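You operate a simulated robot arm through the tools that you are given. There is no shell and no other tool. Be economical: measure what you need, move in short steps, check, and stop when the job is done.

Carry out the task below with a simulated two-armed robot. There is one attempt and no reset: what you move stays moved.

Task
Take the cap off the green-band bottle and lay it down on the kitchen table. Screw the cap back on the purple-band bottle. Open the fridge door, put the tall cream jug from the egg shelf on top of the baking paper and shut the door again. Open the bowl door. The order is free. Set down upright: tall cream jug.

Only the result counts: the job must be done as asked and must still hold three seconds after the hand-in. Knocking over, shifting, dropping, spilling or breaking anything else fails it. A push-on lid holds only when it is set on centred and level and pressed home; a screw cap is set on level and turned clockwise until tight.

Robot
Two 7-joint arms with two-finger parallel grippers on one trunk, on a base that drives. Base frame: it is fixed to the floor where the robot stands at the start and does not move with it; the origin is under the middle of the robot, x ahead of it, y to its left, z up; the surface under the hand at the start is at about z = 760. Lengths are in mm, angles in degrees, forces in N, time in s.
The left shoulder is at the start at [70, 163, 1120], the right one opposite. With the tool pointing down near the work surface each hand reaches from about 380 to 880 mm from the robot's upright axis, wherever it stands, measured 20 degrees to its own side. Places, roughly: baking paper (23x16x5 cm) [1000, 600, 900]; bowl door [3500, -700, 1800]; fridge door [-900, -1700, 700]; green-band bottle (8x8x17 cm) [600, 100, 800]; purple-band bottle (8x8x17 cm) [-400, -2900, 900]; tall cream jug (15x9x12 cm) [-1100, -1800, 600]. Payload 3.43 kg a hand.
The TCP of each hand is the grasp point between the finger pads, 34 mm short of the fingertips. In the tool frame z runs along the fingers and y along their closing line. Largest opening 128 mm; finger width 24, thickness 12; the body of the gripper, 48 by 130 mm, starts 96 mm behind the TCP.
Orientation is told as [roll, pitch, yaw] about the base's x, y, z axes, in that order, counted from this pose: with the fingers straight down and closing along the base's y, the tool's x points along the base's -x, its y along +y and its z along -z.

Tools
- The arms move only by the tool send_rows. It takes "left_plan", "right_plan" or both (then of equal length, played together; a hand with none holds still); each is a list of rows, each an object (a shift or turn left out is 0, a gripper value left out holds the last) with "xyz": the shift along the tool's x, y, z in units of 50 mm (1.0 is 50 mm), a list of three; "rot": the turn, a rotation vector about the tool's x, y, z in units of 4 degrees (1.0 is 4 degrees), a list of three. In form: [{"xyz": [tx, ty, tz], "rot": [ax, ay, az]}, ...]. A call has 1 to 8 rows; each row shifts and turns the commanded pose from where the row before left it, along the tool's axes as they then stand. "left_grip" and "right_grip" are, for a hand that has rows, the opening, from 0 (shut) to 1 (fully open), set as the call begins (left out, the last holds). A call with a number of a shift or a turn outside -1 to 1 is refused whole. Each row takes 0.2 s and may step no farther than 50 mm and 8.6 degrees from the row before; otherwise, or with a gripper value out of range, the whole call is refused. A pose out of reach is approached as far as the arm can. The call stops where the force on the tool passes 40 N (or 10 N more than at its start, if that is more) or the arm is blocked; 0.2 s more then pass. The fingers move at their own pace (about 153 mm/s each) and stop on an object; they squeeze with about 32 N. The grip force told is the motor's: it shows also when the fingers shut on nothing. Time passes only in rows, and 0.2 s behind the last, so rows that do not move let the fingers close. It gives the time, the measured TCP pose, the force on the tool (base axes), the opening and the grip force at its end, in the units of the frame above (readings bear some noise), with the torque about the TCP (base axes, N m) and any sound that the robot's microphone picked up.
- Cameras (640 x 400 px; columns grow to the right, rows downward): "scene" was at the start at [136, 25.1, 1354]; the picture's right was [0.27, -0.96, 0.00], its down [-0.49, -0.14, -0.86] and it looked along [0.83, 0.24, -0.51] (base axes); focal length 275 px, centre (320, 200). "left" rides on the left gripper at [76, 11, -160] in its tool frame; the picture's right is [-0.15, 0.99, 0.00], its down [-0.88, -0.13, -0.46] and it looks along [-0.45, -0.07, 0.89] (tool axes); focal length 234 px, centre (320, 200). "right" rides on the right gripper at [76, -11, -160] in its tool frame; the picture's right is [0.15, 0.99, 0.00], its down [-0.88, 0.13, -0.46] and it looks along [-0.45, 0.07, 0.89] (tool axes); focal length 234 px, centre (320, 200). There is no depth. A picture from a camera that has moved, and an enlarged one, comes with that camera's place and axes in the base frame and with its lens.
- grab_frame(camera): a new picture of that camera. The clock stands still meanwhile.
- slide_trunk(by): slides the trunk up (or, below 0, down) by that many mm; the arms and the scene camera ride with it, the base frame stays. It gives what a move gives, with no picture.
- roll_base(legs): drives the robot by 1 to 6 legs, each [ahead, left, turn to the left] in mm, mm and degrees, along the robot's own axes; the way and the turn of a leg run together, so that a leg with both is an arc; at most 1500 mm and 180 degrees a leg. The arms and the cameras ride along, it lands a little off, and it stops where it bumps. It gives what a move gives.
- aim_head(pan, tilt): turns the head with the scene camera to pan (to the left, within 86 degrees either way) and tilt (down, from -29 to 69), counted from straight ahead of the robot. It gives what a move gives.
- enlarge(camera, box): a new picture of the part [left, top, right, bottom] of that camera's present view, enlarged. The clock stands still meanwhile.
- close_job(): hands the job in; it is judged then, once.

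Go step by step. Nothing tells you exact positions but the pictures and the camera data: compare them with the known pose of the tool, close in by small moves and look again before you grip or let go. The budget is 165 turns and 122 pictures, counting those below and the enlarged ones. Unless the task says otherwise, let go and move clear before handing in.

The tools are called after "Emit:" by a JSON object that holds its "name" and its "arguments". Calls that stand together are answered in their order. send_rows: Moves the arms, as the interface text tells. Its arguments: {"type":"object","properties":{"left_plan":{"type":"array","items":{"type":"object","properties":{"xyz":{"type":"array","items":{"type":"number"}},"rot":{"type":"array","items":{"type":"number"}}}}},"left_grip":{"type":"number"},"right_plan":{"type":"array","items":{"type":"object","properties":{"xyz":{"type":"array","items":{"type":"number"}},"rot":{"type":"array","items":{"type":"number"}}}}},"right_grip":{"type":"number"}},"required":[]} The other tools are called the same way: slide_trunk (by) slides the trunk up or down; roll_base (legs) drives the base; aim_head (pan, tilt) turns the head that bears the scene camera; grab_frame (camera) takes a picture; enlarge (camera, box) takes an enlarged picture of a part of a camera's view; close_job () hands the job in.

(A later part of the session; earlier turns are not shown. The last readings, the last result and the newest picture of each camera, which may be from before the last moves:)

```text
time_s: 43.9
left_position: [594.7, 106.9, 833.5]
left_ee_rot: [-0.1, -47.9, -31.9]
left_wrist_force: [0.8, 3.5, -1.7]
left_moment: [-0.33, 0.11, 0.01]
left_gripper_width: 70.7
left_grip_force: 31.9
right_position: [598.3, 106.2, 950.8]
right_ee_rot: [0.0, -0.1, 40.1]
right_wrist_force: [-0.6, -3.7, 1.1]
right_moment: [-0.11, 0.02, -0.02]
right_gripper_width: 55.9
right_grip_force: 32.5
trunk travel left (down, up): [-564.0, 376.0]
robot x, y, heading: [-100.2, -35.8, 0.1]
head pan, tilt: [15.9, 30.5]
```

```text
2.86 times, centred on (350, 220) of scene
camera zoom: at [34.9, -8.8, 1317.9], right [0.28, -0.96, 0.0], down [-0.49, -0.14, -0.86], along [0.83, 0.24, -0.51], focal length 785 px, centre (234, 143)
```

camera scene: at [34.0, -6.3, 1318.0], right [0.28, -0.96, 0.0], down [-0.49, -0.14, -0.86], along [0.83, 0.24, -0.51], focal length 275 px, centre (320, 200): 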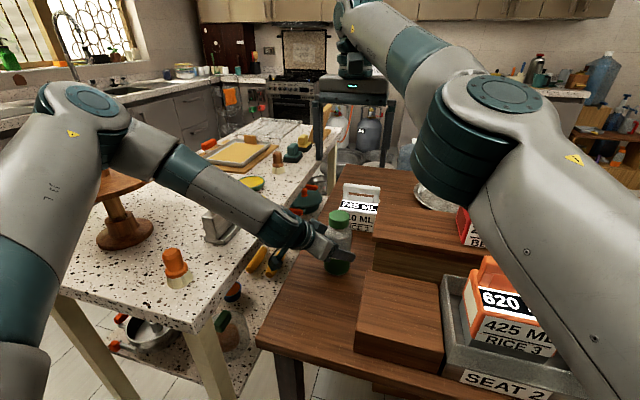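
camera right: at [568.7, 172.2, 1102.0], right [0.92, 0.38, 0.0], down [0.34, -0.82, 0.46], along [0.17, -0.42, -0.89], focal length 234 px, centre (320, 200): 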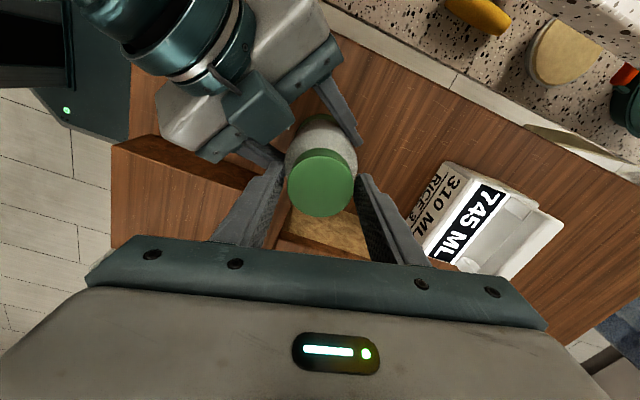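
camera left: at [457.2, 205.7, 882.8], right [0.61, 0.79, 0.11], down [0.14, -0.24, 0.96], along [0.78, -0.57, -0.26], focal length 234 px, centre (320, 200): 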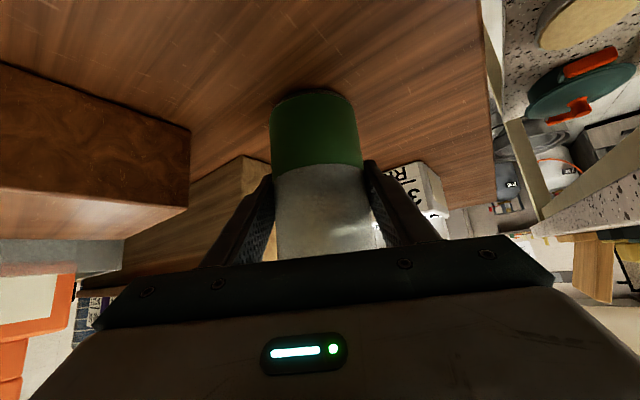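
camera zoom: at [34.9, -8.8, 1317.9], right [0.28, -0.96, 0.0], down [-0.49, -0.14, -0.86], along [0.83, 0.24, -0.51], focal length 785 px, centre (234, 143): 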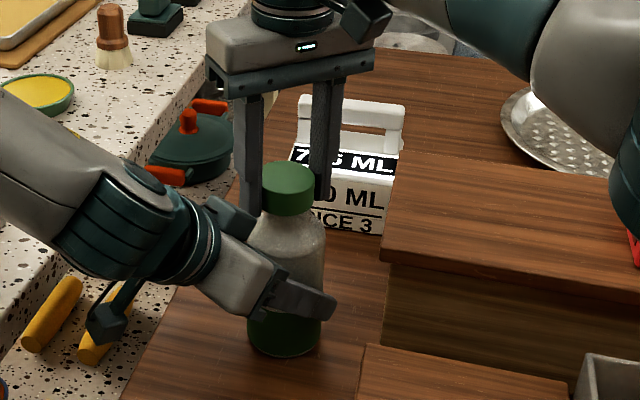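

Hardly any force although the hand has risen 9 mm, so the cap may be off. I lift 15 mm gently and look.

Emit:
{"name": "send_rows", "arguments": {"right_plan": [{"xyz": [0, 0, -0.1]}, {"xyz": [0, 0, -0.1]}, {"xyz": [0, 0, -0.2]}]}}

Emit:
{"name": "enlarge", "arguments": {"camera": "scene", "box": [270, 150, 430, 290]}}

```text
time_s: 44.7
left_position: [594.7, 106.3, 833.7]
left_ee_rot: [0.0, -48.0, -32.0]
left_wrist_force: [0.4, -1.0, -0.8]
left_moment: [-0.01, 0.01, 0.0]
left_gripper_width: 70.7
left_grip_force: 31.8
right_position: [597.4, 104.8, 969.1]
right_ee_rot: [-0.1, 0.0, 40.1]
right_wrist_force: [0.0, 0.4, 0.6]
right_moment: [-0.03, -0.01, 0.03]
right_gripper_width: 55.4
right_grip_force: 32.3
trunk travel left (down, up): [-564.0, 376.0]
robot x, y, heading: [-99.1, -37.8, 0.2]
head pan, tilt: [15.9, 30.5]
```

```text
2.86 times, centred on (350, 220) of scene
camera zoom: at [34.6, -8.6, 1318.0], right [0.28, -0.96, 0.0], down [-0.49, -0.14, -0.86], along [0.83, 0.24, -0.51], focal length 785 px, centre (234, 143)
```

zoom: 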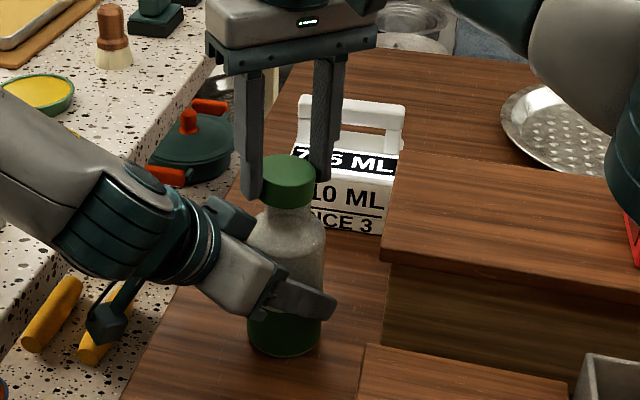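

The cap is off: the neck is visible. I raise the right hand with the cap, then open the left hand and back it out along its fingers.

Emit:
{"name": "send_rows", "arguments": {"right_plan": [{"xyz": [0, 0, -0.6]}, {"xyz": [0, 0, -0.6]}, {"xyz": [0, 0, -0.6]}]}}

Emit:
{"name": "send_rows", "arguments": {"left_plan": [{}, {}, {}, {"xyz": [0, 0, -0.4]}, {"xyz": [0, 0, -0.8]}, {"xyz": [0, 0, -0.9]}, {"xyz": [0, 0, -0.9]}, {"xyz": [0, 0, -0.9]}], "left_grip": 1.0}}

Emit:
{"name": "grab_frame", "arguments": {"camera": "scene"}}

```text
time_s: 45.5
left_position: [594.7, 106.0, 832.8]
left_ee_rot: [0.0, -47.9, -31.9]
left_wrist_force: [0.3, -0.1, 0.7]
left_moment: [0.07, 0.11, -0.04]
left_gripper_width: 70.5
left_grip_force: 32.0
right_position: [596.3, 104.1, 1048.7]
right_ee_rot: [0.0, -0.2, 40.0]
right_wrist_force: [0.1, -0.4, -1.0]
right_moment: [-0.02, -0.01, 0.01]
right_gripper_width: 55.4
right_grip_force: 32.5
right hand out of reach, approached as far as the arm can: row 3
trunk travel left (down, up): [-564.0, 376.0]
robot x, y, heading: [-100.9, -38.5, 0.3]
head pan, tilt: [15.9, 30.5]
```

```text
time_s: 47.3
left_position: [469.8, 182.4, 965.7]
left_ee_rot: [0.1, -48.0, -32.0]
left_wrist_force: [-0.3, 0.8, -0.5]
left_moment: [-0.01, -0.03, -0.03]
left_gripper_width: 127.9
left_grip_force: 0.0
right_position: [595.1, 103.9, 1050.3]
right_ee_rot: [-0.2, -0.3, 39.9]
right_wrist_force: [0.0, 0.7, 0.1]
right_moment: [0.03, 0.0, 0.02]
right_gripper_width: 55.4
right_grip_force: 31.8
trunk travel left (down, up): [-564.0, 376.0]
robot x, y, heading: [-101.1, -33.4, -0.2]
head pan, tilt: [15.9, 30.5]
```

```text
95 pictures are left
camera scene: at [32.5, -8.7, 1318.2], right [0.28, -0.96, 0.0], down [-0.49, -0.14, -0.86], along [0.83, 0.24, -0.51], focal length 275 px, centre (320, 200)
```

scene: 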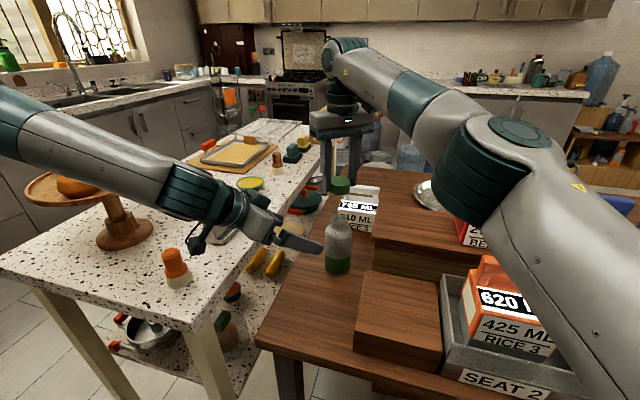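

The bottle stands uncapped and steady. I lift the left hand away and move the cap over free table near (490,115).

Emit:
{"name": "send_rows", "arguments": {"left_plan": [{"xyz": [-0.669, 0, -0.602]}, {"xyz": [-0.669, 0, -0.602]}, {"xyz": [-0.669, 0.3, -0.602]}, {"xyz": [-0.669, 0.3, -0.602]}, {"xyz": [-0.4, 0.7, -0.36]}, {"xyz": [-0.2, 0.7, -0.2]}, {"xyz": [0, 0.7, 0]}, {"xyz": [0, 0.7, 0]}]}}

Emit:
{"name": "send_rows", "arguments": {"right_plan": [{"xyz": [0.37, 0.38, 0]}, {"xyz": [0.37, 0.38, 0]}, {"xyz": [0.37, 0.38, 0]}, {"xyz": [0.37, 0.38, 0]}, {"xyz": [0, 0, 1]}, {"xyz": [0, 0, 1]}]}}

Emit:
{"name": "grab_frame", "arguments": {"camera": "scene"}}

Emit:
{"name": "grab_frame", "arguments": {"camera": "right"}}

```text
time_s: 49.1
left_position: [562.1, 328.5, 1183.7]
left_ee_rot: [-0.1, -47.9, -31.9]
left_wrist_force: [-0.2, 0.1, -1.1]
left_moment: [0.0, -0.02, -0.01]
left_gripper_width: 128.0
left_grip_force: 0.2
right_position: [596.9, 105.8, 1048.4]
right_ee_rot: [0.0, -0.2, 39.9]
right_wrist_force: [0.1, 1.2, -0.5]
right_moment: [0.0, -0.02, -0.01]
right_gripper_width: 55.0
right_grip_force: 31.7
trunk travel left (down, up): [-564.0, 376.0]
robot x, y, heading: [-105.0, -31.6, 0.1]
head pan, tilt: [15.9, 30.5]
```

```text
time_s: 50.5
left_position: [562.6, 327.0, 1185.1]
left_ee_rot: [0.0, -47.9, -31.9]
left_wrist_force: [0.4, 0.1, -0.2]
left_moment: [0.04, -0.01, 0.02]
left_gripper_width: 128.2
left_grip_force: 0.1
right_position: [492.5, 115.5, 950.3]
right_ee_rot: [-0.1, -0.1, 40.0]
right_wrist_force: [0.8, 0.4, 0.2]
right_moment: [-0.01, 0.05, -0.02]
right_gripper_width: 54.8
right_grip_force: 31.6
trunk travel left (down, up): [-564.0, 376.0]
robot x, y, heading: [-100.0, -32.7, 0.0]
head pan, tilt: [15.9, 30.5]
```

```text
94 pictures are left
camera scene: at [35.3, -8.9, 1318.0], right [0.28, -0.96, 0.0], down [-0.49, -0.14, -0.86], along [0.83, 0.24, -0.51], focal length 275 px, centre (320, 200)
```

scene: 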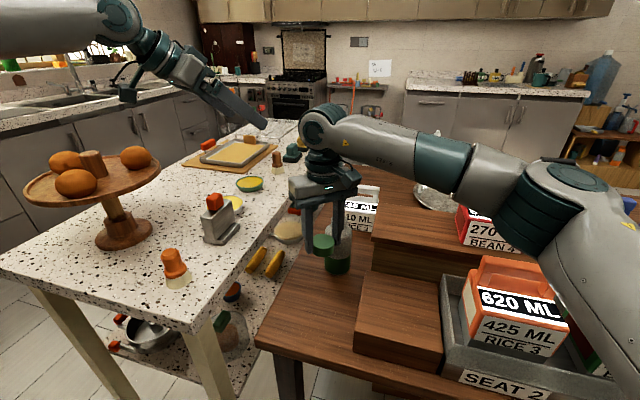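

```text
93 pictures are left
camera right: at [440.1, 56.8, 1109.3], right [-0.75, 0.66, 0.0], down [0.59, 0.67, 0.46], along [0.3, 0.34, -0.89], focal length 234 px, centre (320, 200)
```

right: 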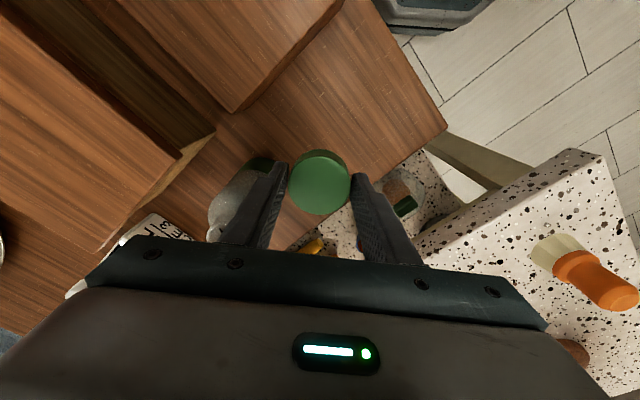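

The spot at (492,115) is clear. I lower to just above the table and feel for contact.

Emit:
{"name": "send_rows", "arguments": {"right_plan": [{"xyz": [0, 0, 0.95]}, {"xyz": [0, 0, 0.95]}, {"xyz": [0, 0, 0.7]}, {"xyz": [0, 0, 0.2]}]}}

Emit:
{"name": "enlarge", "arguments": {"camera": "scene", "box": [240, 190, 400, 330]}}

```text
time_s: 51.5
left_position: [560.3, 327.5, 1184.2]
left_ee_rot: [0.1, -48.0, -31.9]
left_wrist_force: [0.1, -0.4, -0.5]
left_moment: [-0.01, -0.01, -0.02]
left_gripper_width: 128.1
left_grip_force: 0.1
right_position: [491.1, 116.0, 809.2]
right_ee_rot: [-0.1, -0.1, 40.0]
right_wrist_force: [0.3, 0.0, -0.4]
right_moment: [0.01, 0.01, 0.0]
right_gripper_width: 54.7
right_grip_force: 31.6
trunk travel left (down, up): [-564.0, 376.0]
robot x, y, heading: [-100.5, -34.4, 0.3]
head pan, tilt: [15.9, 30.5]
```

```text
2.86 times, centred on (320, 260) of scene
camera zoom: at [34.8, -8.7, 1318.0], right [0.28, -0.96, 0.0], down [-0.49, -0.14, -0.86], along [0.83, 0.24, -0.51], focal length 785 px, centre (320, 29)
```

zoom: 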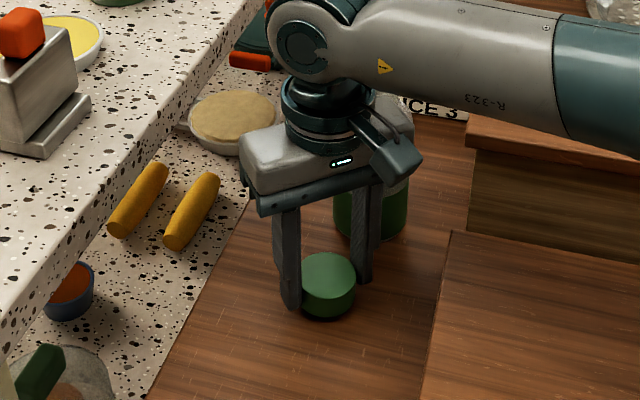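

A few mm remain. I go down in 2 mm steps.

Emit:
{"name": "send_rows", "arguments": {"right_plan": [{"xyz": [0, 0, 0.05]}, {"xyz": [0, 0, 0.05]}, {"xyz": [0, 0, 0.05]}]}}

Emit:
{"name": "enlarge", "arguments": {"camera": "scene", "box": [280, 240, 360, 310]}}

```text
time_s: 52.3
left_position: [560.7, 327.2, 1185.2]
left_ee_rot: [0.0, -48.0, -31.9]
left_wrist_force: [0.3, 0.0, 0.1]
left_moment: [-0.01, 0.02, 0.02]
left_gripper_width: 128.1
left_grip_force: 0.0
right_position: [490.5, 115.8, 801.6]
right_ee_rot: [0.0, 0.0, 40.1]
right_wrist_force: [0.0, -0.4, -0.2]
right_moment: [0.03, -0.01, -0.04]
right_gripper_width: 54.6
right_grip_force: 31.1
trunk travel left (down, up): [-564.0, 376.0]
robot x, y, heading: [-101.8, -32.1, 0.1]
head pan, tilt: [15.9, 30.5]
```

```text
5.71 times, centred on (320, 275) of scene
camera zoom: at [34.9, -8.7, 1317.9], right [0.28, -0.96, 0.0], down [-0.49, -0.14, -0.86], along [0.83, 0.24, -0.51], focal length 1569 px, centre (320, -229)
```

zoom: 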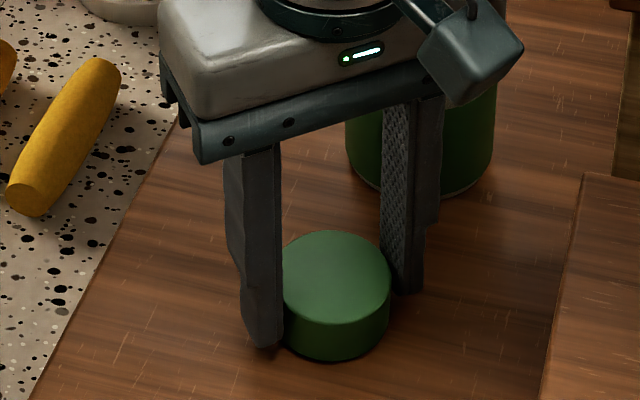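

Nearly down. A few more millimetres until the force shows contact.

Emit:
{"name": "send_rows", "arguments": {"right_plan": [{"xyz": [0, 0, 0.04]}, {"xyz": [0, 0, 0.04]}]}}

Emit:
{"name": "enlarge", "arguments": {"camera": "scene", "box": [280, 240, 360, 310]}}

```text
time_s: 52.9
left_position: [561.1, 327.4, 1185.6]
left_ee_rot: [0.0, -48.0, -31.8]
left_wrist_force: [-0.4, -0.4, 0.3]
left_moment: [0.01, -0.02, 0.06]
left_gripper_width: 128.1
left_grip_force: 0.0
right_position: [489.8, 115.4, 799.3]
right_ee_rot: [-0.1, -0.2, 39.9]
right_wrist_force: [0.5, -0.5, 10.8]
right_moment: [-0.29, -0.21, 0.02]
right_gripper_width: 54.8
right_grip_force: 31.9
trunk travel left (down, up): [-564.0, 376.0]
robot x, y, heading: [-102.0, -35.7, 0.3]
head pan, tilt: [15.9, 30.5]
```

```text
5.71 times, centred on (320, 275) of scene
camera zoom: at [33.7, -9.0, 1318.3], right [0.28, -0.96, 0.0], down [-0.49, -0.14, -0.86], along [0.83, 0.24, -0.51], focal length 1569 px, centre (320, -229)
```

zoom: 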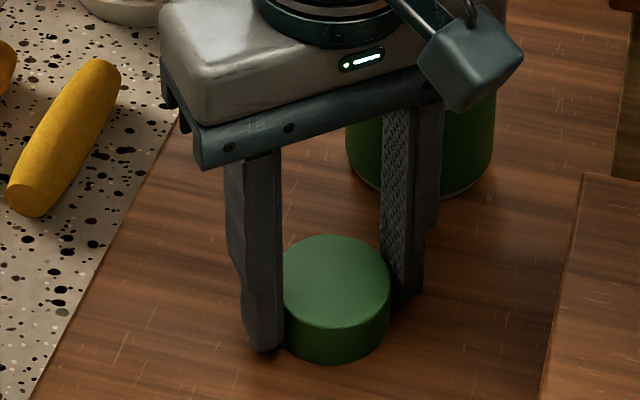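

Contact at 11 N. I open and rise straight up.

Emit:
{"name": "send_rows", "arguments": {"right_plan": [{}, {}, {"xyz": [0, 0, -0.3]}, {"xyz": [0, 0, -0.7]}, {"xyz": [0, 0, -1]}, {"xyz": [0, 0, -1]}, {"xyz": [0, 0, -1]}, {"xyz": [0, 0, -1]}], "right_grip": 0.65}}

Emit:
{"name": "grab_frame", "arguments": {"camera": "scene"}}

```text
time_s: 54.7
left_position: [561.0, 327.8, 1185.5]
left_ee_rot: [0.0, -47.9, -31.9]
left_wrist_force: [0.0, -0.5, -0.4]
left_moment: [-0.06, -0.02, -0.03]
left_gripper_width: 127.9
left_grip_force: 0.1
right_position: [489.6, 116.6, 1050.0]
right_ee_rot: [0.0, -0.2, 40.1]
right_wrist_force: [-0.4, 0.2, -0.8]
right_moment: [0.0, 0.02, 0.0]
right_gripper_width: 83.2
right_grip_force: 0.0
trunk travel left (down, up): [-564.0, 376.0]
robot x, y, heading: [-101.1, -34.1, -0.0]
head pan, tilt: [15.9, 30.5]
```

```text
89 pictures are left
camera scene: at [33.6, -8.4, 1318.0], right [0.28, -0.96, 0.0], down [-0.49, -0.14, -0.86], along [0.83, 0.24, -0.51], focal length 275 px, centre (320, 200)
```

scene: 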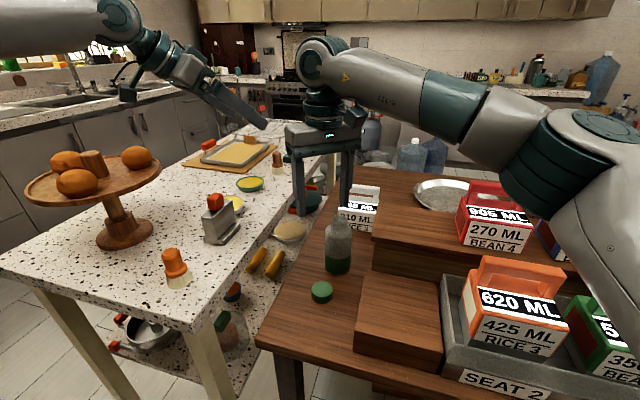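

The cap lies on the table. Next I look to the right side for the fridge and purple bottle, and tuck the right hand back to its own side.

Emit:
{"name": "send_rows", "arguments": {"right_plan": [{"xyz": [0.64, -0.7, -0.3], "rot": [0, 0, 1]}, {"xyz": [0.6, -0.75, -0.3], "rot": [0, 0, 1]}, {"xyz": [0.5, -0.8, -0.3], "rot": [0, 0, 1]}, {"xyz": [0.5, -0.8, -0.3], "rot": [0, 0, 1]}, {"xyz": [0.4, -0.8, -0.3], "rot": [0, 0, 1]}, {"xyz": [0.3, -0.8, -0.3], "rot": [0, 0, 1]}, {"xyz": [0.3, -0.8, -0.3], "rot": [0, 0, 1]}, {"xyz": [0.2, -0.8, -0.3], "rot": [0, 0, 1]}]}}

Emit:
{"name": "aim_head", "arguments": {"pan": -86, "tilt": 22}}

Emit:
{"name": "grab_frame", "arguments": {"camera": "scene"}}

```text
refused: row 2 steps farther than a row can; nothing moved
```

```text
time_s: 56.5
left_position: [561.4, 327.0, 1185.9]
left_ee_rot: [-0.1, -47.9, -31.9]
left_wrist_force: [0.4, -0.4, -0.4]
left_moment: [-0.02, 0.0, 0.01]
left_gripper_width: 127.9
left_grip_force: 0.1
right_position: [490.9, 115.4, 1048.4]
right_ee_rot: [0.0, -0.1, 40.0]
right_wrist_force: [-0.1, 0.0, 0.3]
right_moment: [-0.02, -0.02, 0.0]
right_gripper_width: 83.2
right_grip_force: 0.0
trunk travel left (down, up): [-564.0, 376.0]
robot x, y, heading: [-96.2, -33.7, 0.2]
head pan, tilt: [-85.9, 22.0]
```

```text
88 pictures are left
camera scene: at [-45.2, -126.2, 1331.6], right [-1.0, -0.07, 0.0], down [-0.03, 0.37, -0.93], along [0.07, -0.92, -0.37], focal length 275 px, centre (320, 200)
```

scene: 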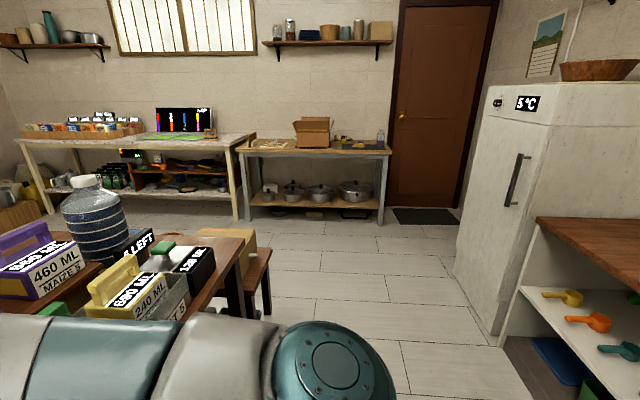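

The fridge stands to the right, its door facing +x with a vertical handle around (-890,-1460, 820–1040) and the hinge on the far side; the purple bottle is on the far table. I tuck both arms before driving.

Emit:
{"name": "send_rows", "arguments": {"right_plan": [{"xyz": [0.78, -0.37, -0.35]}, {"xyz": [0.78, -0.37, -0.35]}, {"xyz": [0.78, -0.37, -0.35]}, {"xyz": [0.78, -0.37, -0.35]}, {"xyz": [0.78, -0.37, -0.35]}, {"xyz": [0.78, -0.37, -0.35]}, {"xyz": [0.5, -0.3, -0.2], "rot": [0, 0, 1]}, {"rot": [0, 0, 1]}], "left_plan": [{"xyz": [0.32, -0.6, -0.45]}, {"xyz": [0.32, -0.6, -0.45]}, {"xyz": [0.32, -0.6, -0.45]}, {"xyz": [0.32, -0.3, -0.45]}, {"xyz": [0.2, 0, -0.3]}, {}, {}, {}]}}

Emit:
{"name": "grab_frame", "arguments": {"camera": "scene"}}

```text
time_s: 58.3
left_position: [398.4, 306.3, 1200.7]
left_ee_rot: [0.0, -48.0, -31.8]
left_wrist_force: [-0.4, -0.3, 0.3]
left_moment: [-0.03, 0.0, 0.0]
left_gripper_width: 127.9
left_grip_force: 0.1
right_position: [374.0, -147.3, 1164.0]
right_ee_rot: [-0.1, 0.1, 32.0]
right_wrist_force: [0.2, 0.5, -0.1]
right_moment: [-0.01, 0.01, -0.02]
right_gripper_width: 83.2
right_grip_force: 0.2
trunk travel left (down, up): [-564.0, 376.0]
robot x, y, heading: [-99.4, -36.3, 0.1]
head pan, tilt: [-85.9, 22.0]
```

```text
87 pictures are left
camera scene: at [-45.0, -125.6, 1331.6], right [-1.0, -0.07, 0.0], down [-0.03, 0.37, -0.93], along [0.07, -0.93, -0.37], focal length 275 px, centre (320, 200)
```

scene: 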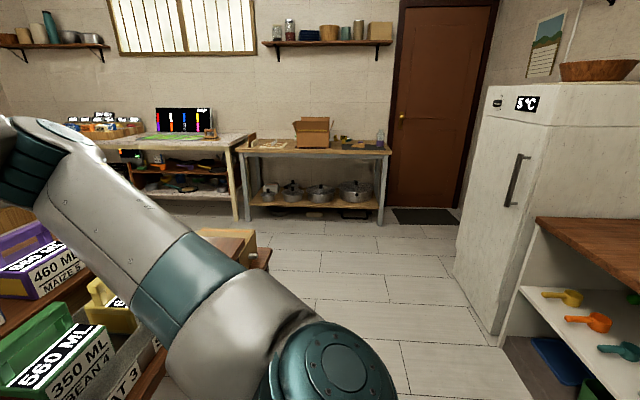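

Path is clear. I strafe right, turn to face −y, advance, and turn right again to face the fridge.

Emit:
{"name": "roll_base", "arguments": {"legs": [[0, -650, 0], [0, 0, -90], [880, 0, 0]]}}

Emit:
{"name": "roll_base", "arguments": {"legs": [[0, 0, -90]]}}

Emit:
{"name": "aim_head", "arguments": {"pan": 0, "tilt": 25}}

Emit:
{"name": "grab_frame", "arguments": {"camera": "scene"}}

```text
time_s: 70.0
left_position: [228.7, -2061.2, 1199.4]
left_ee_rot: [0.0, -47.9, -122.5]
left_wrist_force: [0.1, -0.6, 0.1]
left_moment: [-0.01, 0.02, -0.01]
left_gripper_width: 128.0
left_grip_force: 0.2
right_position: [-224.6, -2031.1, 1162.8]
right_ee_rot: [0.1, 0.1, -58.6]
right_wrist_force: [0.3, 0.1, 0.4]
right_moment: [0.01, 0.03, -0.01]
right_gripper_width: 83.0
right_grip_force: 0.0
trunk travel left (down, up): [-564.0, 376.0]
robot x, y, heading: [-105.9, -1559.8, -90.5]
head pan, tilt: [-85.9, 22.0]
```

```text
time_s: 74.2
left_position: [-603.4, -1899.5, 1200.8]
left_ee_rot: [0.0, -47.9, 148.3]
left_wrist_force: [0.5, 0.0, 0.4]
left_moment: [0.01, 0.03, 0.0]
left_gripper_width: 128.3
left_grip_force: 0.1
right_position: [-580.4, -1447.9, 1162.4]
right_ee_rot: [0.0, -0.1, -147.8]
right_wrist_force: [-0.2, -0.3, 0.1]
right_moment: [-0.03, -0.03, -0.01]
right_gripper_width: 83.0
right_grip_force: 0.1
trunk travel left (down, up): [-564.0, 376.0]
robot x, y, heading: [-104.0, -1560.1, -179.8]
head pan, tilt: [-85.9, 22.0]
```

```text
time_s: 75.8
left_position: [-603.6, -1900.4, 1200.2]
left_ee_rot: [-0.1, -48.0, 148.3]
left_wrist_force: [-0.2, 0.6, -0.2]
left_moment: [0.0, -0.03, -0.02]
left_gripper_width: 128.1
left_grip_force: 0.0
right_position: [-580.3, -1447.3, 1163.8]
right_ee_rot: [0.0, -0.1, -147.8]
right_wrist_force: [0.5, 0.0, 0.2]
right_moment: [0.01, 0.01, 0.02]
right_gripper_width: 83.1
right_grip_force: 0.0
trunk travel left (down, up): [-564.0, 376.0]
robot x, y, heading: [-106.6, -1557.3, -179.7]
head pan, tilt: [0.0, 25.0]
```

```text
86 pictures are left
camera scene: at [-249.4, -1559.4, 1326.8], right [0.0, 1.0, 0.0], down [0.42, 0.0, -0.91], along [-0.91, 0.0, -0.42], focal length 275 px, centre (320, 200)
```

scene: 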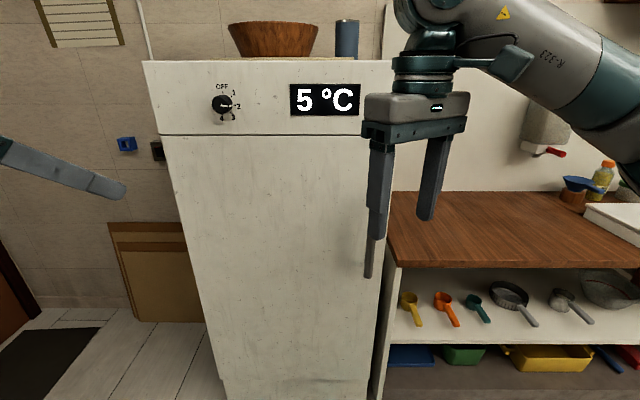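

I see the fridge front: door from y≈−1402 to −1925 with the handle at y≈−1423. I turn the right hand to point forward (horizontally, closing sideways) and lower the trunk 230 mm.

Emit:
{"name": "send_rows", "arguments": {"right_plan": [{"rot": [0, 0, 1]}, {"rot": [0, 0, 1]}, {"rot": [0, 0, 1]}, {"rot": [0, 0, 1]}, {"rot": [0, 0, 1]}, {"rot": [0, 0, 1]}, {"rot": [0, 0, 1]}, {"rot": [0, 0, 1]}]}}

Emit:
{"name": "send_rows", "arguments": {"right_plan": [{"rot": [0, -1, 0]}, {"rot": [0, -1, 0]}, {"rot": [0, -1, 0]}, {"rot": [0, -1, 0]}, {"rot": [0, -1, 0]}, {"rot": [0, -1, 0]}, {"rot": [0, -1, 0]}, {"rot": [0, -1, 0]}]}}

Emit:
{"name": "send_rows", "arguments": {"right_plan": [{"rot": [0, -1, 0]}, {"rot": [0, -1, 0]}, {"rot": [0, -1, 0]}, {"rot": [0, -1, 0]}, {"rot": [0, -1, 0]}, {"rot": [0, -1, 0]}, {"rot": [0, -1, 0]}, {"rot": [0, -1, 0]}]}}

Emit:
{"name": "send_rows", "arguments": {"right_plan": [{"rot": [0, -1, 0]}, {"rot": [0, -1, 0]}, {"rot": [0, -1, 0]}, {"rot": [0, -1, 0]}, {"rot": [0, -1, 0]}, {"rot": [0, -1, 0]}, {"rot": [0, -0.5, 0]}], "right_grip": 0.6}}

Emit:
{"name": "slide_trunk", "arguments": {"by": -230}}

Emit:
{"name": "grab_frame", "arguments": {"camera": "scene"}}

Emit:
{"name": "grab_frame", "arguments": {"camera": "right"}}

```text
time_s: 77.6
left_position: [-602.9, -1898.5, 1199.8]
left_ee_rot: [0.0, -48.0, 148.3]
left_wrist_force: [-1.0, 0.6, 0.2]
left_moment: [-0.01, -0.03, 0.0]
left_gripper_width: 127.7
left_grip_force: 0.0
right_position: [-581.8, -1447.3, 1162.0]
right_ee_rot: [0.0, 0.0, -179.7]
right_wrist_force: [0.4, 0.2, 0.1]
right_moment: [-0.04, 0.0, -0.01]
right_gripper_width: 83.2
right_grip_force: 0.1
trunk travel left (down, up): [-564.0, 376.0]
robot x, y, heading: [-106.9, -1558.5, -179.9]
head pan, tilt: [0.0, 25.0]
```

```text
time_s: 79.4
left_position: [-601.8, -1900.7, 1200.8]
left_ee_rot: [0.0, -48.1, 148.2]
left_wrist_force: [0.2, 0.1, 0.0]
left_moment: [-0.03, -0.01, 0.01]
left_gripper_width: 127.9
left_grip_force: 0.1
right_position: [-581.3, -1446.8, 1163.4]
right_ee_rot: [0.1, -32.1, -179.8]
right_wrist_force: [-0.2, -0.4, 0.5]
right_moment: [-0.03, 0.02, 0.01]
right_gripper_width: 83.2
right_grip_force: 0.1
trunk travel left (down, up): [-564.0, 376.0]
robot x, y, heading: [-104.8, -1562.0, -179.9]
head pan, tilt: [0.0, 25.0]
```

```text
time_s: 81.2
left_position: [-603.6, -1900.1, 1199.8]
left_ee_rot: [-0.1, -48.0, 148.3]
left_wrist_force: [0.3, -0.6, -0.5]
left_moment: [-0.01, 0.01, 0.03]
left_gripper_width: 127.8
left_grip_force: 0.1
right_position: [-592.5, -1455.1, 1174.9]
right_ee_rot: [-0.1, -63.9, -179.8]
right_wrist_force: [-0.1, -0.7, 1.0]
right_moment: [0.0, 0.02, -0.05]
right_gripper_width: 83.4
right_grip_force: 0.0
right hand out of reach, approached as far as the arm can: row 7, 8
trunk travel left (down, up): [-564.0, 376.0]
robot x, y, heading: [-106.3, -1557.0, -179.9]
head pan, tilt: [0.0, 25.0]
```

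```text
time_s: 82.8
left_position: [-603.6, -1899.7, 1200.3]
left_ee_rot: [0.0, -48.0, 148.4]
left_wrist_force: [-0.4, -1.1, -0.2]
left_moment: [0.0, -0.03, -0.02]
left_gripper_width: 128.2
left_grip_force: 0.1
right_position: [-641.4, -1490.4, 1212.4]
right_ee_rot: [144.4, -90.0, 35.7]
right_wrist_force: [-0.3, -0.2, 0.8]
right_moment: [0.01, -0.02, -0.01]
right_gripper_width: 76.9
right_grip_force: 0.1
right hand out of reach, approached as far as the arm can: row 1, 2, 3, 4, 5, 6, 7
trunk travel left (down, up): [-564.0, 376.0]
robot x, y, heading: [-108.2, -1556.3, -179.8]
head pan, tilt: [0.0, 25.0]
```

```text
time_s: 85.2
left_position: [-603.0, -1899.7, 971.3]
left_ee_rot: [0.0, -48.0, 148.2]
left_wrist_force: [-0.1, 0.5, 1.3]
left_moment: [0.0, 0.05, 0.01]
left_gripper_width: 127.8
left_grip_force: 0.0
right_position: [-641.5, -1490.6, 982.5]
right_ee_rot: [101.7, -90.0, 78.6]
right_wrist_force: [-0.1, 0.4, 0.2]
right_moment: [0.0, 0.03, 0.01]
right_gripper_width: 77.0
right_grip_force: 0.1
trunk travel left (down, up): [-334.0, 606.0]
robot x, y, heading: [-105.1, -1559.8, -179.8]
head pan, tilt: [0.0, 25.0]
```

```text
85 pictures are left
camera scene: at [-249.2, -1559.5, 1096.8], right [0.0, 1.0, 0.0], down [0.42, 0.0, -0.91], along [-0.91, 0.0, -0.42], focal length 275 px, centre (320, 200)
```

scene: 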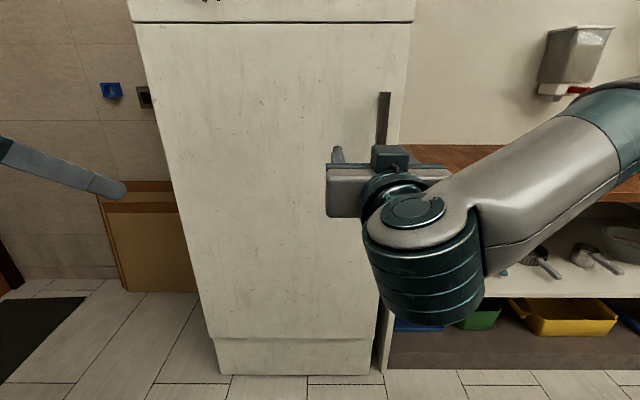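

```text
84 pictures are left
camera right: at [-482.3, -1479.1, 905.9], right [0.0, -0.99, -0.15], down [0.46, -0.13, 0.88], along [-0.89, -0.07, 0.45], focal length 234 px, centre (320, 200)
```

right: 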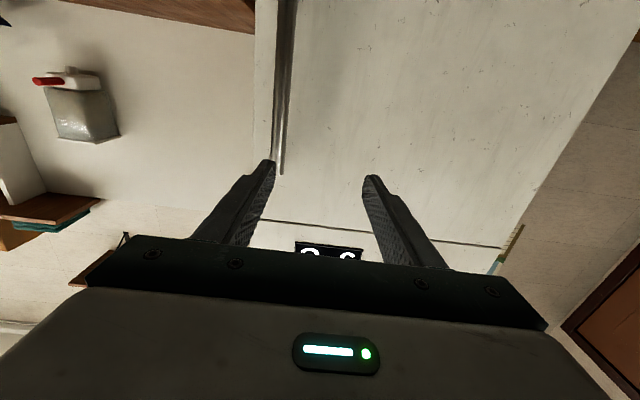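

The handle's top triangulates to about (−872,−1428,1059). I align the right hand laterally and advance to about 70 mm before it.

Emit:
{"name": "send_rows", "arguments": {"right_plan": [{"xyz": [0.08, -0.25, 0.3]}, {"xyz": [0.08, -0.25, 0.5]}, {"xyz": [0.08, -0.25, 0.6]}, {"xyz": [0.08, -0.25, 0.6]}, {"xyz": [0.08, -0.25, 0.6]}, {"xyz": [0, 0, 0.5]}]}}

Emit:
{"name": "grab_frame", "arguments": {"camera": "right"}}

Emit:
{"name": "grab_frame", "arguments": {"camera": "scene"}}

```text
time_s: 86.6
left_position: [-604.0, -1899.1, 971.2]
left_ee_rot: [0.0, -47.9, 148.3]
left_wrist_force: [0.0, -0.1, -0.2]
left_moment: [0.01, 0.02, 0.01]
left_gripper_width: 128.1
left_grip_force: 0.0
right_position: [-797.1, -1427.4, 961.6]
right_ee_rot: [97.0, -90.0, 83.2]
right_wrist_force: [0.5, -0.1, 0.0]
right_moment: [-0.02, -0.04, 0.03]
right_gripper_width: 76.7
right_grip_force: 0.0
trunk travel left (down, up): [-334.0, 606.0]
robot x, y, heading: [-107.9, -1558.2, -179.8]
head pan, tilt: [0.0, 25.0]
```

```text
83 pictures are left
camera right: at [-638.7, -1416.6, 885.4], right [0.0, -0.99, -0.15], down [0.46, -0.13, 0.88], along [-0.89, -0.07, 0.45], focal length 234 px, centre (320, 200)
```

right: 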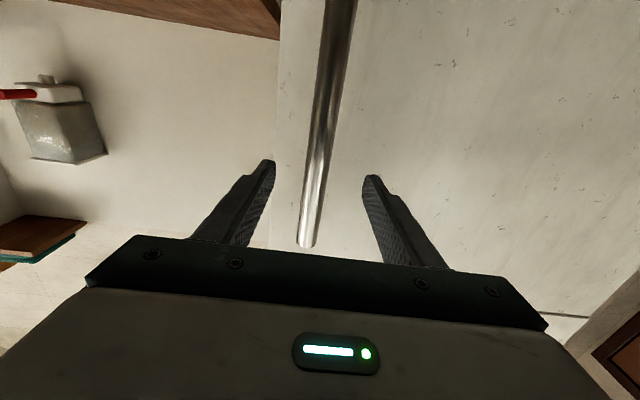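

```text
82 pictures are left
camera scene: at [-249.6, -1559.6, 1096.7], right [0.0, 1.0, 0.0], down [0.42, 0.0, -0.91], along [-0.91, 0.0, -0.42], focal length 275 px, centre (320, 200)
```

scene: 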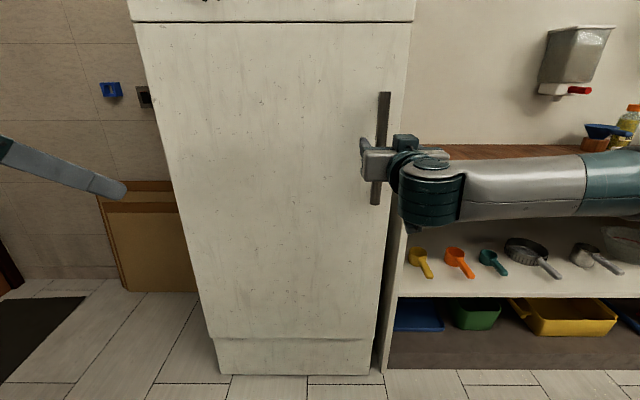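

The handle stands neatly between the fingers. I advance 56 mm and close on it.

Emit:
{"name": "send_rows", "arguments": {"right_plan": [{"xyz": [0, 0, 0.4]}, {"xyz": [0, 0, 0.4]}, {"xyz": [0, 0, 0.32]}]}}

Emit:
{"name": "send_rows", "arguments": {"right_plan": [{}, {}, {}, {}], "right_grip": 0.0}}

Emit:
{"name": "grab_frame", "arguments": {"camera": "right"}}

```text
time_s: 87.4
left_position: [-604.0, -1900.5, 970.8]
left_ee_rot: [0.0, -48.0, 148.3]
left_wrist_force: [-0.6, 0.5, -0.3]
left_moment: [0.0, 0.01, 0.0]
left_gripper_width: 128.0
left_grip_force: 0.0
right_position: [-853.2, -1428.2, 961.7]
right_ee_rot: [56.0, -90.0, 124.3]
right_wrist_force: [-0.5, -0.1, 0.3]
right_moment: [-0.01, -0.02, -0.02]
right_gripper_width: 76.7
right_grip_force: 0.1
trunk travel left (down, up): [-334.0, 606.0]
robot x, y, heading: [-104.5, -1560.8, -179.7]
head pan, tilt: [0.0, 25.0]
```

```text
time_s: 88.4
left_position: [-604.3, -1899.3, 971.1]
left_ee_rot: [0.0, -47.8, 148.2]
left_wrist_force: [-0.9, 0.3, -0.5]
left_moment: [-0.01, -0.02, 0.01]
left_gripper_width: 128.0
left_grip_force: 0.1
right_position: [-852.3, -1425.8, 963.5]
right_ee_rot: [97.5, -89.9, 82.5]
right_wrist_force: [-0.5, 10.4, 1.0]
right_moment: [0.33, -0.26, -0.41]
right_gripper_width: 24.7
right_grip_force: 44.8
trunk travel left (down, up): [-334.0, 606.0]
robot x, y, heading: [-106.0, -1555.3, -179.9]
head pan, tilt: [0.0, 25.0]
```

```text
81 pictures are left
camera right: at [-693.8, -1415.0, 885.9], right [0.0, -0.99, -0.14], down [0.46, -0.13, 0.88], along [-0.89, -0.07, 0.45], focal length 234 px, centre (320, 200)
```

right: 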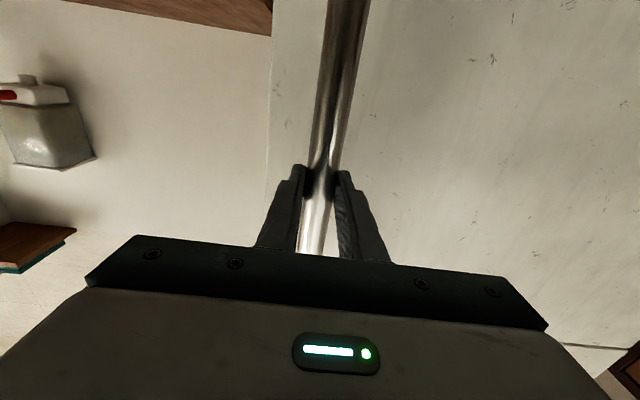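

Firm grip on the handle. I pull along an arc about the hinge (assumed near (−915,−1925)), a few degrees first.

Emit:
{"name": "send_rows", "arguments": {"right_plan": [{"xyz": [0, 0.04, -0.345], "rot": [0.5, 0, 0]}, {"xyz": [0, 0.045, -0.345], "rot": [0.5, 0, 0]}, {"xyz": [0, 0.05, -0.345], "rot": [0.5, 0, 0]}]}}

Emit:
{"name": "grab_frame", "arguments": {"camera": "scene"}}

```text
time_s: 89.2
left_position: [-602.5, -1899.4, 970.8]
left_ee_rot: [0.1, -48.0, 148.2]
left_wrist_force: [0.3, 0.1, 0.7]
left_moment: [0.02, 0.02, 0.01]
left_gripper_width: 127.9
left_grip_force: 0.1
right_position: [-800.0, -1434.6, 962.2]
right_ee_rot: [99.8, -89.9, 74.3]
right_wrist_force: [2.6, 10.1, 2.7]
right_moment: [0.08, -0.51, -0.11]
right_gripper_width: 24.9
right_grip_force: 45.5
trunk travel left (down, up): [-334.0, 606.0]
robot x, y, heading: [-103.4, -1564.1, -179.7]
head pan, tilt: [0.0, 25.0]
```

```text
80 pictures are left
camera scene: at [-248.8, -1558.3, 1096.9], right [0.0, 1.0, 0.0], down [0.42, 0.0, -0.91], along [-0.91, 0.0, -0.42], focal length 275 px, centre (320, 200)
```

scene: 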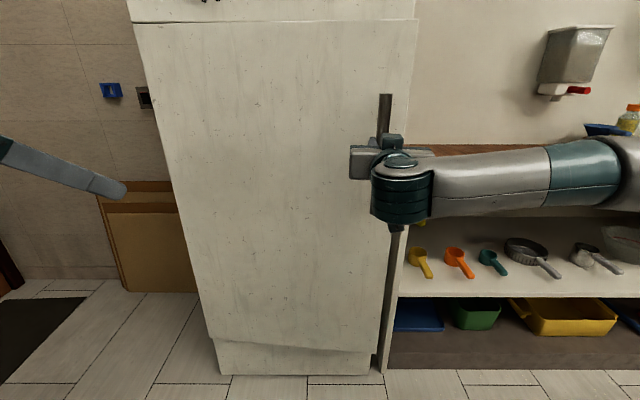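

The door swings open easily. I continue along the arc.

Emit:
{"name": "send_rows", "arguments": {"right_plan": [{"xyz": [0, 0.09, -0.693], "rot": [1, 0, 0]}, {"xyz": [0, 0.1, -0.693], "rot": [1, 0, 0]}, {"xyz": [0, 0.11, -0.693], "rot": [1, 0, 0]}, {"xyz": [0, 0.112, -0.693], "rot": [1, 0, 0]}, {"xyz": [0, 0.112, -0.693], "rot": [1, 0, 0]}]}}

Emit:
{"name": "grab_frame", "arguments": {"camera": "scene"}}

```text
time_s: 90.4
left_position: [-602.2, -1899.7, 970.8]
left_ee_rot: [0.0, -48.0, 148.1]
left_wrist_force: [0.9, 0.3, 0.7]
left_moment: [0.0, 0.01, -0.01]
left_gripper_width: 127.9
left_grip_force: 0.1
right_position: [-637.6, -1502.1, 962.2]
right_ee_rot: [178.3, -89.9, -24.2]
right_wrist_force: [6.7, 7.7, 1.6]
right_moment: [0.69, 0.12, 0.16]
right_gripper_width: 24.9
right_grip_force: 45.3
trunk travel left (down, up): [-334.0, 606.0]
robot x, y, heading: [-103.0, -1562.7, -179.8]
head pan, tilt: [0.0, 25.0]
```

```text
79 pictures are left
camera scene: at [-247.6, -1559.0, 1096.8], right [0.0, 1.0, 0.0], down [0.42, 0.0, -0.91], along [-0.91, 0.0, -0.42], focal length 275 px, centre (320, 200)
```

scene: 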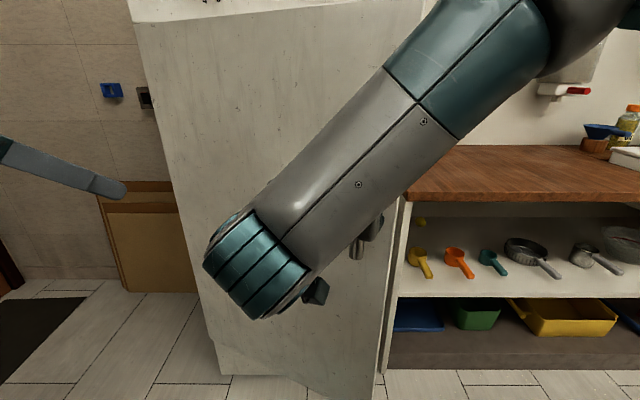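

The door is about 26° open; from here I release the handle, back the hand off, and raise the left hand out of the door's swing path.

Emit:
{"name": "send_rows", "arguments": {"right_plan": [{}, {}, {"xyz": [0, 0, -0.6]}, {"xyz": [0, 0, -0.7], "rot": [-1, 0, 0]}, {"xyz": [0, 0, -0.7], "rot": [-1, 0, 0]}, {"rot": [-1, 0, 0]}, {"rot": [-1, 0, 0]}, {"rot": [-1, 0, 0]}], "right_grip": 0.7}}

Emit:
{"name": "send_rows", "arguments": {"left_plan": [{"xyz": [-0.669, 0, -0.602]}, {"xyz": [-0.669, 0, -0.602]}, {"xyz": [-0.669, 0, -0.602]}, {"xyz": [-0.669, 0, -0.602]}, {"xyz": [-0.669, 0, -0.602]}, {"xyz": [-0.669, 0, -0.602]}, {"xyz": [-0.669, 0, -0.602]}]}}

Emit:
{"name": "grab_frame", "arguments": {"camera": "scene"}}

```text
time_s: 92.2
left_position: [-603.2, -1901.0, 971.1]
left_ee_rot: [0.1, -47.9, 148.3]
left_wrist_force: [-0.1, -1.9, 0.3]
left_moment: [0.01, 0.01, -0.01]
left_gripper_width: 128.0
left_grip_force: 0.1
right_position: [-553.1, -1550.5, 965.0]
right_ee_rot: [58.5, -89.9, 115.6]
right_wrist_force: [-0.2, 0.4, 0.2]
right_moment: [0.02, 0.03, 0.0]
right_gripper_width: 89.6
right_grip_force: 0.0
right hand out of reach, approached as far as the arm can: row 8
trunk travel left (down, up): [-334.0, 606.0]
robot x, y, heading: [-107.4, -1558.7, -179.6]
head pan, tilt: [0.0, 25.0]
```

```text
time_s: 93.8
left_position: [-603.4, -1896.7, 1287.1]
left_ee_rot: [0.1, -47.9, 148.1]
left_wrist_force: [0.4, -0.1, 1.0]
left_moment: [-0.02, 0.0, 0.02]
left_gripper_width: 128.3
left_grip_force: 0.0
right_position: [-553.1, -1550.2, 964.0]
right_ee_rot: [65.8, -90.0, 108.2]
right_wrist_force: [-0.1, -1.2, -0.1]
right_moment: [0.0, -0.01, 0.03]
right_gripper_width: 89.6
right_grip_force: 0.0
trunk travel left (down, up): [-334.0, 606.0]
robot x, y, heading: [-104.3, -1556.2, -179.9]
head pan, tilt: [0.0, 25.0]
```

```text
78 pictures are left
camera scene: at [-249.3, -1558.4, 1096.7], right [0.0, 1.0, 0.0], down [0.42, 0.0, -0.91], along [-0.91, 0.0, -0.42], focal length 275 px, centre (320, 200)
```

scene: 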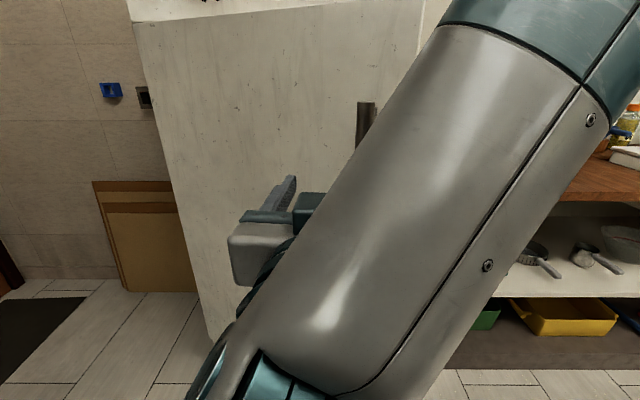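

The hand is free of the handle. I close it, straighten it and move it right (+y) of the door edge, then into the gap.

Emit:
{"name": "send_rows", "arguments": {"right_plan": [{"xyz": [0, -0.8, 0], "rot": [-1, 0, 0]}, {"xyz": [0, -0.8, 0], "rot": [-0.5, 0, 0]}, {"xyz": [0, -0.8, 0]}, {"xyz": [0, -0.8, 0]}, {"xyz": [0, -0.4, 0.5]}, {"xyz": [0, 0, 0.9]}, {"xyz": [0, 0, 0.9]}, {"xyz": [0, 0, 0.9]}], "right_grip": 0.0}}

Emit:
{"name": "grab_frame", "arguments": {"camera": "scene"}}

Emit:
{"name": "grab_frame", "arguments": {"camera": "right"}}

```text
time_s: 95.2
left_position: [-607.8, -1899.6, 1283.8]
left_ee_rot: [-0.4, -47.9, 148.5]
left_wrist_force: [-0.3, -1.6, -0.2]
left_moment: [0.08, 0.01, -0.1]
left_gripper_width: 127.7
left_grip_force: 0.0
right_position: [-683.5, -1448.5, 1026.1]
right_ee_rot: [-0.8, -89.9, 179.6]
right_wrist_force: [0.7, 0.1, 0.2]
right_moment: [-0.03, 0.01, -0.07]
right_gripper_width: 0.1
right_grip_force: 31.7
right hand out of reach, approached as far as the arm can: row 1, 2, 3, 4
trunk travel left (down, up): [-334.0, 606.0]
robot x, y, heading: [-105.7, -1558.4, -180.1]
head pan, tilt: [0.0, 25.0]
stopped in row 7 (right hand): the force on the tool passed its limit at 46 N (the readings are from after the stop); the commanded pose is now the measured one
```

```text
77 pictures are left
camera scene: at [-250.7, -1559.9, 1096.5], right [0.0, 1.0, 0.0], down [0.42, 0.0, -0.91], along [-0.91, 0.0, -0.42], focal length 275 px, centre (320, 200)
```

scene: 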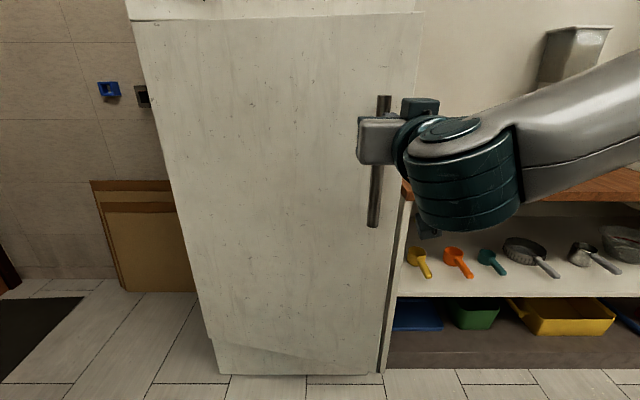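

```text
76 pictures are left
camera right: at [-525.0, -1441.1, 949.4], right [-0.02, -0.99, -0.15], down [0.45, -0.14, 0.88], along [-0.89, -0.05, 0.45], focal length 234 px, centre (320, 200)
```

right: 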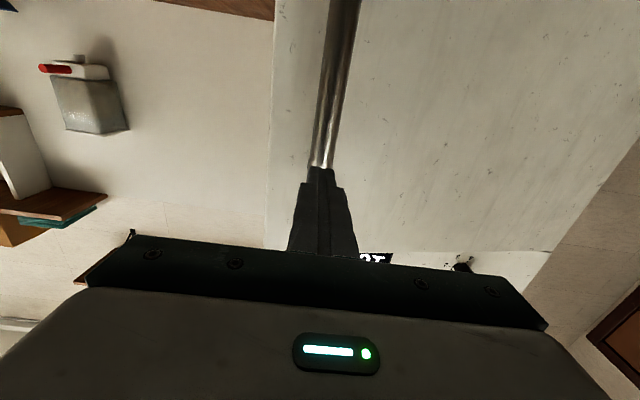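

The right hand couldn't get sideways that close in and nudged the handle, leaving the door ajar about 17°. I use the base to go back and to the right, so the hand clears the door edge, and then look.

Emit:
{"name": "roll_base", "arguments": {"legs": [[-130, 0, 0], [0, -140, 0]]}}

Emit:
{"name": "grab_frame", "arguments": {"camera": "scene"}}

```text
time_s: 97.4
left_position: [-476.0, -1756.1, 1287.2]
left_ee_rot: [0.1, -47.9, 148.0]
left_wrist_force: [0.3, 1.0, 1.1]
left_moment: [-0.07, -0.04, 0.04]
left_gripper_width: 128.0
left_grip_force: 0.1
right_position: [-554.9, -1304.9, 1026.4]
right_ee_rot: [80.1, -89.7, 98.8]
right_wrist_force: [0.0, 0.8, 0.8]
right_moment: [0.0, -0.02, 0.02]
right_gripper_width: 0.1
right_grip_force: 32.0
trunk travel left (down, up): [-334.0, 606.0]
robot x, y, heading: [22.1, -1418.2, -180.0]
head pan, tilt: [0.0, 25.0]
```

```text
75 pictures are left
camera scene: at [-120.5, -1416.7, 1096.8], right [0.0, 1.0, 0.0], down [0.42, 0.0, -0.91], along [-0.91, 0.0, -0.42], focal length 275 px, centre (320, 200)
```

scene: 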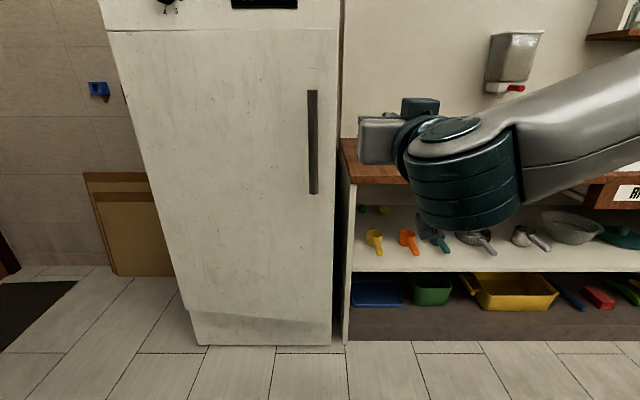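

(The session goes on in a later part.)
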